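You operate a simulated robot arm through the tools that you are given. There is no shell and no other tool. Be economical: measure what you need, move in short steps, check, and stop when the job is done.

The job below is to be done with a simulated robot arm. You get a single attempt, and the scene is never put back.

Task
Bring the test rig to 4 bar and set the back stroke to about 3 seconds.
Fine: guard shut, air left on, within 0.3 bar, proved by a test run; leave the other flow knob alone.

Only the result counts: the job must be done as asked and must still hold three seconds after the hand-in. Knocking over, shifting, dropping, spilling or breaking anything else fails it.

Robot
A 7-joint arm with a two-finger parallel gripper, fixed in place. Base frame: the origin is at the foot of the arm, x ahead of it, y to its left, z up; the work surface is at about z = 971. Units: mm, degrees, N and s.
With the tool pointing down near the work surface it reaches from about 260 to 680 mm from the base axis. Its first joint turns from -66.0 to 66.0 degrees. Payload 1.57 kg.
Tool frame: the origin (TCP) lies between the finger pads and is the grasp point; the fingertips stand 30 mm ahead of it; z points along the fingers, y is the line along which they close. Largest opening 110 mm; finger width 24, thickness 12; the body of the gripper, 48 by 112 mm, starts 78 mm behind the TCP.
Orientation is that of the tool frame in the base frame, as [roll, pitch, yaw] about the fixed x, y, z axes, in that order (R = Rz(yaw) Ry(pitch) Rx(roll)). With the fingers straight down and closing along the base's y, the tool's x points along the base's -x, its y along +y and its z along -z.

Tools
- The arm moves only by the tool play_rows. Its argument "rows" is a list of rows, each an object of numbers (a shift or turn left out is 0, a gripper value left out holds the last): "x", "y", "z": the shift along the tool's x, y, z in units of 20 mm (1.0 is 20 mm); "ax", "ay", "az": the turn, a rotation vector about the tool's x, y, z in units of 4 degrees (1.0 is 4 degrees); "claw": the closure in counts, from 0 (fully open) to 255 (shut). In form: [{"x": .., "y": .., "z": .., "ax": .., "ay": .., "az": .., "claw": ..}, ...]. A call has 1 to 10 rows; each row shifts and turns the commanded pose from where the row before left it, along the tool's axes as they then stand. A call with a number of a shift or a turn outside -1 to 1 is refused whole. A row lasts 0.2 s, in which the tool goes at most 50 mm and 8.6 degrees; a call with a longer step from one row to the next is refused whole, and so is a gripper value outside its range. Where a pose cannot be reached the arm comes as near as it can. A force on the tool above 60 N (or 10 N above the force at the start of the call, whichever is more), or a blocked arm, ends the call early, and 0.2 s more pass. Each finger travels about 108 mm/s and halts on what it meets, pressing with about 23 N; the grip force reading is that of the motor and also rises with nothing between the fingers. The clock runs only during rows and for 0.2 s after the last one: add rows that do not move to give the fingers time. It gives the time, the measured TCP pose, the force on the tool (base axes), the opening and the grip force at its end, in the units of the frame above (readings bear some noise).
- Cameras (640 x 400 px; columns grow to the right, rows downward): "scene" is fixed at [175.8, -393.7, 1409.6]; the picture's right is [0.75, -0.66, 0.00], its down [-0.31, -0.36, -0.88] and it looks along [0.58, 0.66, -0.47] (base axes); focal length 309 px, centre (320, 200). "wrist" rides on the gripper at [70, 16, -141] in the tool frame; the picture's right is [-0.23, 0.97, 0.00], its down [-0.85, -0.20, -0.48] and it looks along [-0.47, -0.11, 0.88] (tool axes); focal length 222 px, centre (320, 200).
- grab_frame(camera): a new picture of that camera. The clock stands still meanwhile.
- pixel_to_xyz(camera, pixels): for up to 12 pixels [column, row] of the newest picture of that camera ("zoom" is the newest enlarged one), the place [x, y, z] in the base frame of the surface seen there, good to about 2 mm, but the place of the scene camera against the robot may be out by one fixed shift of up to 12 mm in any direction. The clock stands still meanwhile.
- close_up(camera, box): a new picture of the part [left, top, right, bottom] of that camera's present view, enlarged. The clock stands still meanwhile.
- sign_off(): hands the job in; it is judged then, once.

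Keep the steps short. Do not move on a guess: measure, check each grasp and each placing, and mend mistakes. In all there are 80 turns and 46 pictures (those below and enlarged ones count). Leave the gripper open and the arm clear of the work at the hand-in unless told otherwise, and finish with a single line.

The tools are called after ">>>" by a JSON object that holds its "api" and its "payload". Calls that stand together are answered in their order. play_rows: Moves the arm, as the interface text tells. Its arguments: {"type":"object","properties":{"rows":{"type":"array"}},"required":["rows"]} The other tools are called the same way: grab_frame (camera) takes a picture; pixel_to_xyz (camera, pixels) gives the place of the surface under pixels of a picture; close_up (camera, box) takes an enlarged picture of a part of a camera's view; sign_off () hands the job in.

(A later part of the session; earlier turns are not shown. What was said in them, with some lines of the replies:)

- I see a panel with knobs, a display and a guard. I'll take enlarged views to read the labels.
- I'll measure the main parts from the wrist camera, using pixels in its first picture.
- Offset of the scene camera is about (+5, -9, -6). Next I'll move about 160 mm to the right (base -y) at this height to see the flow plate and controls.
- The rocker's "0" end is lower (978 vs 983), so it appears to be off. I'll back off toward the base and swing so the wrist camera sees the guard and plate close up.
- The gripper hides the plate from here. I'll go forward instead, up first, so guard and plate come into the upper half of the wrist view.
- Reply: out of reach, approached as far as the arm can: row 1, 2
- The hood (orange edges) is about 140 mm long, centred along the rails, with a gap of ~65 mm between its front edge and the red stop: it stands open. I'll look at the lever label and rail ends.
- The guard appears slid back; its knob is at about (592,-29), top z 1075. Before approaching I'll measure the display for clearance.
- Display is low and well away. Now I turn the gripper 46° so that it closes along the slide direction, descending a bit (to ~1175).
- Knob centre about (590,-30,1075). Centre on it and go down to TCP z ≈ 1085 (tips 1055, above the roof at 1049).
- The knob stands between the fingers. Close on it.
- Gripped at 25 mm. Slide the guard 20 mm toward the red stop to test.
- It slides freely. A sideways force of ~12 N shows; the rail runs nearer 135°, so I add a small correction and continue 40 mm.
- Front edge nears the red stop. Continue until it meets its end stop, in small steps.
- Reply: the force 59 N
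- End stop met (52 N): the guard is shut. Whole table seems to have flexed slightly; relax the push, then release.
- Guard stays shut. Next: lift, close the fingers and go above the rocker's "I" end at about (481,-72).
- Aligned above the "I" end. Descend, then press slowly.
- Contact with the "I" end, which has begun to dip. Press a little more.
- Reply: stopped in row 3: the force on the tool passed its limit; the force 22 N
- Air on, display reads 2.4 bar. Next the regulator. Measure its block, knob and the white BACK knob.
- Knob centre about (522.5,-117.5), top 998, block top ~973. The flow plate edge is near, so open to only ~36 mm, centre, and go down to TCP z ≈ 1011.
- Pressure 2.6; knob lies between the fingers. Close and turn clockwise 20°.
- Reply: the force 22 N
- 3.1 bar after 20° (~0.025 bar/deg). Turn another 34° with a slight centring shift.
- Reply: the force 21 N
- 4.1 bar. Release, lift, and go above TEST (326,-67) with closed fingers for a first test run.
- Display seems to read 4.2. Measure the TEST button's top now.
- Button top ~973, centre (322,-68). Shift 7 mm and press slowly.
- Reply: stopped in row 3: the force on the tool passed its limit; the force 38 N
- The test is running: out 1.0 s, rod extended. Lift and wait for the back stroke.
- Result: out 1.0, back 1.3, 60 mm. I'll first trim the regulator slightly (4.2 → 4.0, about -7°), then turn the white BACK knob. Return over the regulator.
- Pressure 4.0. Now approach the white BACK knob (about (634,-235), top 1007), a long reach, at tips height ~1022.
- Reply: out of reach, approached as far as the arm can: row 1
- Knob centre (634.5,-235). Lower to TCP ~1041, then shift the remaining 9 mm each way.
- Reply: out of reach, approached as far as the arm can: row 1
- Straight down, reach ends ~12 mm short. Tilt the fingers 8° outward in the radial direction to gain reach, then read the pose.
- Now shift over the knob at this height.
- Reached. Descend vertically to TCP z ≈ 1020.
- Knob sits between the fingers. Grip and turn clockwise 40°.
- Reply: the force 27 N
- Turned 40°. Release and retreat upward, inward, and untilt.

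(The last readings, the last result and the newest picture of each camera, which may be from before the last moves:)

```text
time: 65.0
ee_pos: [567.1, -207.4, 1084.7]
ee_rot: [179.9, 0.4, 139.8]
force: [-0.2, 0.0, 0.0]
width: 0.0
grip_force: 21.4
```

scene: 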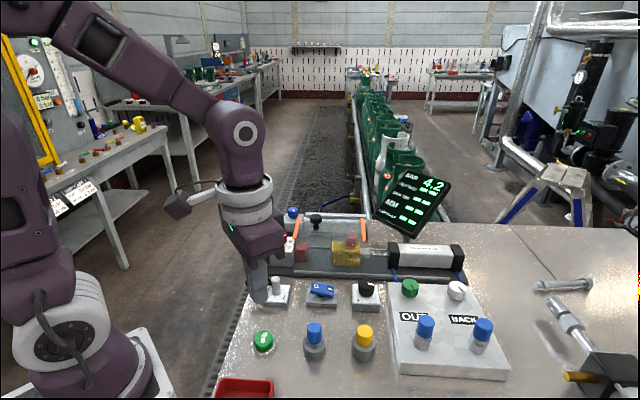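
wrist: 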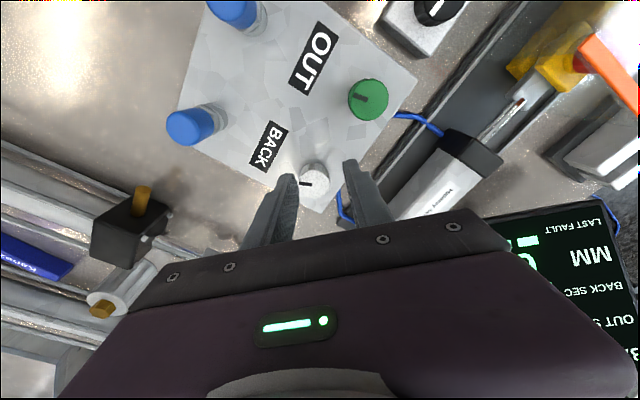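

Upright again. Go to TEST.

>>> {"api": "play_rows", "payload": {"rows": [{"x": 0.99, "y": -0.18}, {"x": 0.99, "y": -0.18}, {"x": 0.99, "y": -0.18}, {"x": 0.99, "y": -0.18}, {"x": 0.99, "y": -0.18}, {"x": 0.99, "y": -0.18}, {"x": 0.99, "y": -0.18}, {"x": 0.99, "y": -0.18}, {"x": 0.99, "y": -0.18}, {"x": 0.99, "y": -0.18}]}}

>>> {"api": "play_rows", "payload": {"rows": [{"x": 0.99, "y": -0.18}, {"x": 0.99, "y": -0.18}, {"x": 0.99, "y": -0.18}, {"x": 0.99, "y": -0.18}, {"z": 0.9}, {"z": 0.9}, {"z": 0.9}, {"z": 0.9}, {}]}}

```text
time: 67.2
ee_pos: [392.8, -107.6, 1081.7]
ee_rot: [179.9, 0.5, 139.9]
force: [0.9, -0.3, 0.0]
width: 0.0
grip_force: 21.1
```

```text
time: 69.2
ee_pos: [321.9, -66.8, 1008.6]
ee_rot: [179.8, 0.5, 139.8]
force: [0.5, 0.7, 0.2]
width: 0.0
grip_force: 21.1
```

Above the button; press.

>>> {"api": "play_rows", "payload": {"rows": [{"z": 0.3}, {"z": 0.2}, {"z": 0.1}, {"z": 0.1}, {"z": 0.05}]}}

>>> {"api": "play_rows", "payload": {"rows": [{"z": -0.8}, {"z": -0.9}, {"z": -0.9}, {"z": -0.9}, {}, {}, {}, {}, {}, {}]}}

>>> {"api": "play_rows", "payload": {"rows": [{}, {}, {}, {}, {}, {}, {}, {}, {}, {}]}}

>>> {"api": "play_rows", "payload": {"rows": [{}, {}, {}, {}, {}, {}, {}, {}, {}, {}]}}

>>> {"api": "close_up", "payload": {"camera": "scene", "box": [310, 160, 490, 310]}}

```text
time: 70.4
ee_pos: [322.9, -67.2, 993.1]
ee_rot: [179.7, 0.7, 139.9]
force: [-3.6, 1.2, 28.0]
width: 0.1
grip_force: 21.7
```

```text
time: 72.6
ee_pos: [322.4, -68.4, 1063.8]
ee_rot: [179.8, 0.4, 139.7]
force: [-0.1, 0.3, -0.7]
width: 0.0
grip_force: 21.1
```

```text
time: 74.8
ee_pos: [322.7, -68.3, 1063.6]
ee_rot: [179.8, 0.5, 139.8]
force: [-0.4, 0.4, 0.0]
width: 0.0
grip_force: 21.6
```

```text
time: 77.0
ee_pos: [323.4, -67.9, 1064.6]
ee_rot: [179.9, 0.4, 139.8]
force: [0.3, -0.4, -0.5]
width: 0.0
grip_force: 21.6
```

```text
2.67 times, centred on (400, 235) of scene
```

zoom: 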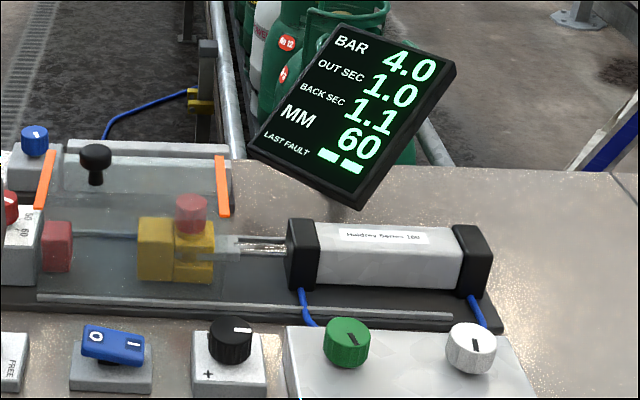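

BACK went to 1.1 (OUT unchanged): white is the right knob, but clockwise quickens it. I need counter-clockwise, estimated ~165° from here, in regrips. Return toward the plate.

>>> {"api": "play_rows", "payload": {"rows": [{"z": -0.9}, {"x": -0.99, "y": 0.18}, {"x": -0.99, "y": 0.18}, {"x": -0.99, "y": 0.18}, {"x": -0.99, "y": 0.18}, {"x": -0.99, "y": 0.18}, {"x": -0.99, "y": 0.18}, {"x": -0.99, "y": 0.18}, {"x": -0.99, "y": 0.18}, {"x": -0.99, "y": 0.18}]}}

>>> {"api": "play_rows", "payload": {"rows": [{"x": -0.99, "y": 0.18}, {"x": -0.99, "y": 0.18}, {"x": -0.99, "y": 0.18}, {"x": -0.99, "y": 0.18}, {"az": 0.95, "claw": 165}, {"az": 0.95}, {"az": 0.95}, {"az": 0.95}, {"ax": -0.574, "ay": -0.819}, {"ax": -0.574, "ay": -0.819}]}}

```text
time: 79.2
ee_pos: [480.9, -157.4, 1083.0]
ee_rot: [179.8, 0.4, 140.0]
force: [-0.2, 1.0, -0.3]
width: 0.2
grip_force: 21.7
```

```text
time: 81.4
ee_pos: [550.3, -197.9, 1083.4]
ee_rot: [175.0, 7.1, 124.3]
force: [-0.7, -0.4, 0.4]
width: 39.1
grip_force: 0.0
```

>>> {"api": "play_rows", "payload": {"rows": [{"x": -0.706, "y": 0.435, "z": 0.5}, {"x": -0.706, "y": 0.435, "z": 0.5}, {"x": -0.706, "y": 0.435, "z": 0.5}, {"x": -0.706, "y": 0.435, "z": 0.5}, {"x": -0.706, "y": 0.435, "z": 0.5}, {}]}}

```text
time: 82.8
ee_pos: [632.5, -233.5, 1046.4]
ee_rot: [175.1, 7.1, 124.3]
force: [-0.3, 0.1, 0.2]
width: 38.9
grip_force: 0.1
```

Exactly over the knob. Descend and grip, then turn counter-clockwise 36°.

>>> {"api": "play_rows", "payload": {"rows": [{"x": 0.074, "y": -0.052, "z": 0.64}, {"x": 0.074, "y": -0.052, "z": 0.64}, {}, {"claw": 255}, {}, {}]}}

>>> {"api": "play_rows", "payload": {"rows": [{"az": -1}, {"az": -1}, {"az": -1}, {"az": -1}, {"az": -1}, {"az": -1}, {"az": -1}, {"az": -1}, {"az": -1}]}}

>>> {"api": "play_rows", "payload": {"rows": [{"az": -1}, {"az": -1}, {"az": -1}, {"az": -1}, {"az": -1}, {"az": -1}, {"az": -1}, {"az": -1}, {"az": -1}, {}]}}

>>> {"api": "close_up", "payload": {"camera": "scene", "box": [380, 160, 520, 320]}}

```text
time: 84.2
ee_pos: [633.3, -232.3, 1021.7]
ee_rot: [174.9, 7.0, 124.3]
force: [21.2, 6.8, -2.6]
width: 30.9
grip_force: 39.8
```

```text
time: 86.2
ee_pos: [631.8, -234.0, 1020.4]
ee_rot: [-179.7, 8.6, 160.6]
force: [12.6, 7.8, 10.5]
width: 29.5
grip_force: 39.5
```

```text
time: 88.4
ee_pos: [631.6, -237.2, 1020.1]
ee_rot: [-174.8, 6.7, -163.1]
force: [0.8, -35.2, -7.9]
width: 30.9
grip_force: 40.6
```

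```text
2.50 times, centred on (450, 240) of scene
```

zoom: 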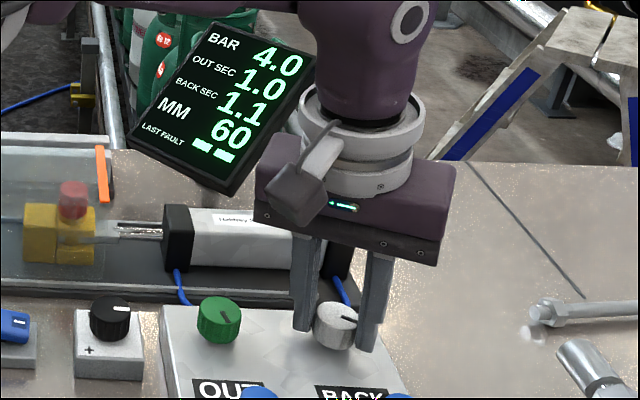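

Turned 72° CCW. Regrip: open in place, rotate the hand back, grip again and turn another 72°.

>>> {"api": "play_rows", "payload": {"rows": [{"claw": 155}, {}, {"az": 1}, {"az": 1}, {"az": 1}, {"az": 1}, {"az": 1}, {"az": 1}, {"az": 1}, {"az": 1}]}}

>>> {"api": "play_rows", "payload": {"rows": [{"az": 1}, {"az": 1}, {"az": 1}, {"az": 1}, {"az": 1}, {"az": 1}, {"az": 1}, {"az": 1}, {"az": 1}, {"az": 1}]}}

>>> {"api": "play_rows", "payload": {"rows": [{"claw": 255}, {}, {}, {}]}}

```text
time: 90.6
ee_pos: [631.2, -233.9, 1021.1]
ee_rot: [-179.3, 8.5, 164.6]
force: [-0.5, 0.7, -0.1]
width: 43.5
grip_force: 0.1
```

```text
time: 92.8
ee_pos: [632.7, -233.9, 1020.8]
ee_rot: [175.1, 7.0, 124.4]
force: [0.3, -0.6, -0.5]
width: 43.0
grip_force: 0.1
```

```text
time: 93.8
ee_pos: [633.1, -232.3, 1020.2]
ee_rot: [174.8, 7.0, 124.5]
force: [29.2, 10.9, 1.4]
width: 30.5
grip_force: 39.4
```

>>> {"api": "play_rows", "payload": {"rows": [{"az": -1}, {"az": -1}, {"az": -1}, {"az": -1}, {"az": -1}, {"az": -1}, {"az": -1}, {"az": -1}, {"az": -1}]}}

>>> {"api": "play_rows", "payload": {"rows": [{"az": -1}, {"az": -1}, {"az": -1}, {"az": -1}, {"az": -1}, {"az": -1}, {"az": -1}, {"az": -1}, {"az": -1}, {}]}}

```text
time: 95.8
ee_pos: [631.7, -235.0, 1019.7]
ee_rot: [-179.7, 8.4, 160.7]
force: [9.6, 9.5, 11.7]
width: 29.2
grip_force: 38.6
```

```text
time: 98.0
ee_pos: [630.9, -237.0, 1019.8]
ee_rot: [-174.7, 6.7, -163.1]
force: [-9.1, -31.6, -5.6]
width: 30.4
grip_force: 39.5
```

Release, rotate the hand back in place to the known yaw, then retreat and go to TEST.

>>> {"api": "play_rows", "payload": {"rows": [{"claw": 155}, {}, {"az": 1}, {"az": 1}, {"az": 1}, {"az": 1}, {"az": 1}, {"az": 1}, {"az": 1}, {"az": 1}]}}

>>> {"api": "play_rows", "payload": {"rows": [{"az": 1}, {"az": 1}, {"az": 1}, {"az": 1}, {"az": 1}, {"az": 1}, {"az": 0.3}]}}

>>> {"api": "play_rows", "payload": {"rows": [{"z": -0.9}, {"z": -0.9}, {"z": -0.9}, {"z": -0.8}, {"x": 0.94, "y": -0.33}, {"x": 0.94, "y": -0.33, "ax": 0.335, "ay": 0.93}, {"x": 0.94, "y": -0.33, "ax": 0.335, "ay": 0.93, "claw": 255}, {}]}}

```text
time: 100.2
ee_pos: [632.2, -233.2, 1020.7]
ee_rot: [-179.3, 8.5, 164.6]
force: [0.9, -0.4, 0.0]
width: 43.2
grip_force: 0.1
```

```text
time: 101.8
ee_pos: [632.3, -234.3, 1019.3]
ee_rot: [177.0, 8.0, 139.2]
force: [-0.1, -0.4, 0.0]
width: 43.1
grip_force: 0.1
```

```text
time: 103.6
ee_pos: [567.5, -207.7, 1082.9]
ee_rot: [179.6, 0.5, 139.4]
force: [-0.5, 0.2, -0.1]
width: 0.1
grip_force: 20.8
```

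>>> {"api": "play_rows", "payload": {"rows": [{"x": 0.99, "y": -0.18}, {"x": 0.99, "y": -0.18}, {"x": 0.99, "y": -0.18}, {"x": 0.99, "y": -0.18}, {"x": 0.99, "y": -0.18}, {"x": 0.99, "y": -0.18}, {"x": 0.99, "y": -0.18}, {"x": 0.99, "y": -0.18}, {"x": 0.99, "y": -0.18}, {"x": 0.99, "y": -0.18}]}}

>>> {"api": "play_rows", "payload": {"rows": [{"x": 0.99, "y": -0.18}, {"x": 0.99, "y": -0.18}, {"x": 0.99, "y": -0.18}, {"x": 0.99, "y": -0.18}, {"z": 0.9}, {"z": 0.9}, {"z": 0.9}, {"z": 0.8}, {}]}}

```text
time: 105.8
ee_pos: [393.1, -108.9, 1080.9]
ee_rot: [179.8, 0.6, 139.4]
force: [0.0, -0.2, -0.3]
width: 0.2
grip_force: 21.6
```

```text
time: 107.8
ee_pos: [322.3, -67.5, 1008.8]
ee_rot: [179.7, 0.5, 139.3]
force: [0.1, -0.1, 0.3]
width: 0.0
grip_force: 21.6
```

Above TEST again; press, lift and wait.

>>> {"api": "play_rows", "payload": {"rows": [{"z": 0.3}, {"z": 0.2}, {"z": 0.1}, {"z": 0.1}, {"z": 0.05}]}}

>>> {"api": "play_rows", "payload": {"rows": [{"z": -0.8}, {"z": -0.9}, {"z": -0.9}, {"z": -0.9}, {}, {}, {}, {}, {}, {}]}}

>>> {"api": "play_rows", "payload": {"rows": [{}, {}, {}, {}, {}, {}, {}, {}, {}, {}]}}

>>> {"api": "play_rows", "payload": {"rows": [{}, {}, {}, {}, {}, {}, {}, {}, {}, {}]}}

>>> {"api": "close_up", "payload": {"camera": "scene", "box": [310, 160, 490, 310]}}

```text
time: 109.0
ee_pos: [323.6, -66.5, 993.4]
ee_rot: [179.8, 0.6, 139.4]
force: [-5.2, 3.2, 25.3]
width: 0.0
grip_force: 21.7
```

```text
time: 111.2
ee_pos: [323.5, -67.2, 1064.0]
ee_rot: [179.6, 0.7, 139.5]
force: [0.5, 0.5, -0.1]
width: 0.0
grip_force: 20.8
```

```text
time: 113.4
ee_pos: [323.7, -67.6, 1064.7]
ee_rot: [179.7, 0.6, 139.5]
force: [0.4, 0.4, 0.0]
width: 0.0
grip_force: 20.6
```

```text
time: 115.6
ee_pos: [324.3, -66.4, 1062.8]
ee_rot: [179.8, 0.5, 139.4]
force: [0.2, -0.1, -0.7]
width: 0.1
grip_force: 21.4
```

```text
2.67 times, centred on (400, 235) of scene
```

zoom: 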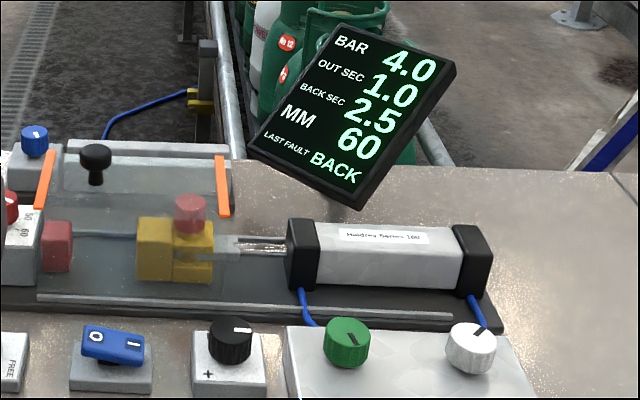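

BACK 2.5 s, as the model predicted (rate linear in angle); about 19° more CCW gives 3.0. "LAST FAULT: BACK" appeared; I'll watch it at the next run. Return to the white knob.

>>> {"api": "play_rows", "payload": {"rows": [{"z": -0.95}, {"x": -0.99, "y": 0.18}, {"x": -0.99, "y": 0.18}, {"x": -0.99, "y": 0.18}, {"x": -0.99, "y": 0.18}, {"x": -0.99, "y": 0.18}, {"x": -0.99, "y": 0.18}, {"x": -0.99, "y": 0.18}, {"x": -0.99, "y": 0.18}, {"x": -0.99, "y": 0.18}]}}

>>> {"api": "play_rows", "payload": {"rows": [{"x": -0.99, "y": 0.18}, {"x": -0.99, "y": 0.18}, {"x": -0.99, "y": 0.18}, {"x": -0.99, "y": 0.18}, {"claw": 160}, {"ax": -0.335, "ay": -0.93}, {"ax": -0.335, "ay": -0.93}, {}]}}

```text
time: 117.8
ee_pos: [479.1, -157.4, 1084.9]
ee_rot: [179.7, 0.4, 139.5]
force: [0.1, 0.8, -0.6]
width: 0.0
grip_force: 21.9
```

```text
time: 119.6
ee_pos: [548.9, -197.8, 1085.9]
ee_rot: [177.0, 8.1, 139.3]
force: [0.2, 0.0, -0.7]
width: 41.0
grip_force: 0.1
```

>>> {"api": "play_rows", "payload": {"rows": [{"x": -0.806, "y": 0.242, "z": 0.531}, {"x": -0.806, "y": 0.242, "z": 0.531}, {"x": -0.806, "y": 0.242, "z": 0.531}, {"x": -0.806, "y": 0.242, "z": 0.531}, {"x": -0.806, "y": 0.242, "z": 0.531}, {}]}}

```text
time: 121.0
ee_pos: [633.5, -234.1, 1046.3]
ee_rot: [176.9, 8.1, 139.1]
force: [-0.8, -0.4, -1.0]
width: 41.0
grip_force: 0.0
```

Descend, grip, turn CCW 19°.

>>> {"api": "play_rows", "payload": {"rows": [{"x": 0.085, "y": -0.031, "z": 0.64}, {"x": 0.085, "y": -0.031, "z": 0.64}, {}, {"claw": 255}, {}, {}, {}]}}

>>> {"api": "play_rows", "payload": {"rows": [{"az": -1}, {"az": -1}, {"az": -1}, {"az": -1}, {"az": -0.75}, {}, {}]}}

>>> {"api": "play_rows", "payload": {"rows": [{"claw": 160}, {}, {"az": 1}, {"az": 1}, {"az": 1}, {"az": 1}, {"az": 0.75}]}}

>>> {"api": "play_rows", "payload": {"rows": [{"z": -0.9}, {"z": -0.9}, {"z": -0.9}, {"z": -0.8}, {"x": 0.94, "y": -0.33}, {"x": 0.94, "y": -0.33, "ax": 0.335, "ay": 0.93}, {"x": 0.94, "y": -0.33, "ax": 0.335, "ay": 0.93, "claw": 255}, {}]}}

```text
time: 122.6
ee_pos: [633.4, -234.7, 1021.6]
ee_rot: [176.8, 8.0, 139.3]
force: [12.0, 8.2, -1.0]
width: 30.0
grip_force: 39.2
```

```text
time: 124.2
ee_pos: [633.9, -234.7, 1019.9]
ee_rot: [179.6, 8.6, 158.5]
force: [9.1, 16.1, 8.3]
width: 29.1
grip_force: 38.6
```

```text
time: 125.8
ee_pos: [633.5, -235.6, 1020.6]
ee_rot: [177.1, 8.0, 139.2]
force: [0.5, -0.1, 0.1]
width: 41.2
grip_force: 0.0
```

```text
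time: 127.6
ee_pos: [569.2, -209.3, 1083.1]
ee_rot: [179.7, 0.5, 139.4]
force: [-0.1, -0.1, 0.0]
width: 0.0
grip_force: 21.4
```

Turned 19°. To TEST for the proving run.

>>> {"api": "play_rows", "payload": {"rows": [{"x": 0.99, "y": -0.18}, {"x": 0.99, "y": -0.18}, {"x": 0.99, "y": -0.18}, {"x": 0.99, "y": -0.18}, {"x": 0.99, "y": -0.18}, {"x": 0.99, "y": -0.18}, {"x": 0.99, "y": -0.18}, {"x": 0.99, "y": -0.18}, {"x": 0.99, "y": -0.18}, {"x": 0.99, "y": -0.18}]}}

>>> {"api": "play_rows", "payload": {"rows": [{"x": 0.99, "y": -0.18}, {"x": 0.99, "y": -0.18}, {"x": 0.99, "y": -0.18}, {"x": 0.99, "y": -0.18}, {"z": 0.9}, {"z": 0.9}, {"z": 0.9}, {"z": 0.8}, {}]}}

```text
time: 129.8
ee_pos: [392.8, -109.0, 1079.0]
ee_rot: [179.7, 0.7, 139.5]
force: [0.0, 0.3, -1.0]
width: 0.1
grip_force: 22.1
```

```text
time: 131.8
ee_pos: [326.9, -67.5, 1007.6]
ee_rot: [179.7, 0.5, 139.4]
force: [-0.2, 0.0, -0.5]
width: 0.0
grip_force: 21.1
```

>>> {"api": "play_rows", "payload": {"rows": [{"z": 0.3}, {"z": 0.2}, {"z": 0.1}, {"z": 0.1}, {"z": 0.05}]}}

>>> {"api": "play_rows", "payload": {"rows": [{"z": -0.8}, {"z": -0.9}, {"z": -0.9}, {"z": -0.9}, {}, {}, {}, {}, {}, {}]}}

>>> {"api": "play_rows", "payload": {"rows": [{}, {}, {}, {}, {}, {}, {}, {}, {}, {}]}}

>>> {"api": "play_rows", "payload": {"rows": [{}, {}, {}, {}, {}, {}, {}, {}, {}, {}]}}

>>> {"api": "close_up", "payload": {"camera": "scene", "box": [310, 160, 490, 310]}}

```text
time: 133.0
ee_pos: [326.7, -67.1, 993.1]
ee_rot: [179.7, 0.6, 139.5]
force: [-1.2, 5.0, 29.2]
width: 0.0
grip_force: 21.1
```

```text
time: 135.2
ee_pos: [326.9, -68.3, 1063.2]
ee_rot: [179.7, 0.5, 139.3]
force: [-0.2, -0.6, -0.5]
width: 0.0
grip_force: 21.5
```

```text
time: 137.4
ee_pos: [326.8, -67.5, 1064.3]
ee_rot: [179.7, 0.6, 139.4]
force: [-0.6, -0.2, 0.1]
width: 0.0
grip_force: 21.8
```

```text
time: 139.6
ee_pos: [325.8, -67.1, 1063.4]
ee_rot: [179.7, 0.6, 139.4]
force: [-0.3, 0.1, -0.3]
width: 0.0
grip_force: 21.6
```

```text
2.67 times, centred on (400, 235) of scene
```

zoom: 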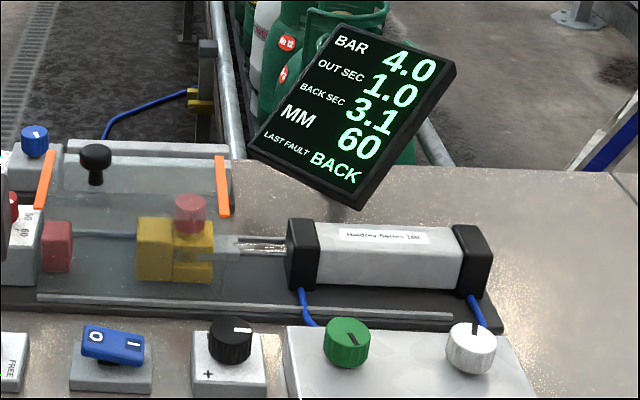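

Proving run: 4.0 bar, out 1.0, back 3.1 s, 60 mm, guard shut, air on, rod home. The BACK fault entry is only the slow-stroke record; I leave the unlabelled buttons alone. Lift clear and open the gripper.

>>> {"api": "play_rows", "payload": {"rows": [{"z": -0.9}, {"z": -0.9}, {"z": -0.9}, {"z": -0.9}, {"z": -0.9}, {"claw": 0}, {}, {}, {}]}}

>>> {"api": "grab_frame", "payload": {"camera": "scene"}}

```text
time: 141.6
ee_pos: [324.7, -68.1, 1153.3]
ee_rot: [179.7, 0.6, 139.4]
force: [-0.5, 0.4, -0.5]
width: 110.2
grip_force: 0.0
```

```text
3 pictures are left
```

scene: 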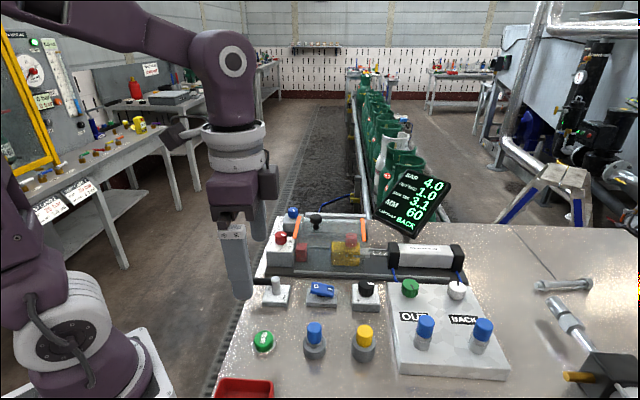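

Everything is in order; handing in.

>>> {"api": "sign_off", "payload": {}}

```text
The job is handed in.
```

The rig is at 4.0 bar with the guard shut and air on; the last test run gave a 3.1 s back stroke with the OUT knob untouched, but the display has shown "LAST FAULT: BACK" since the 2.5 s run, cause not established and not cleared.
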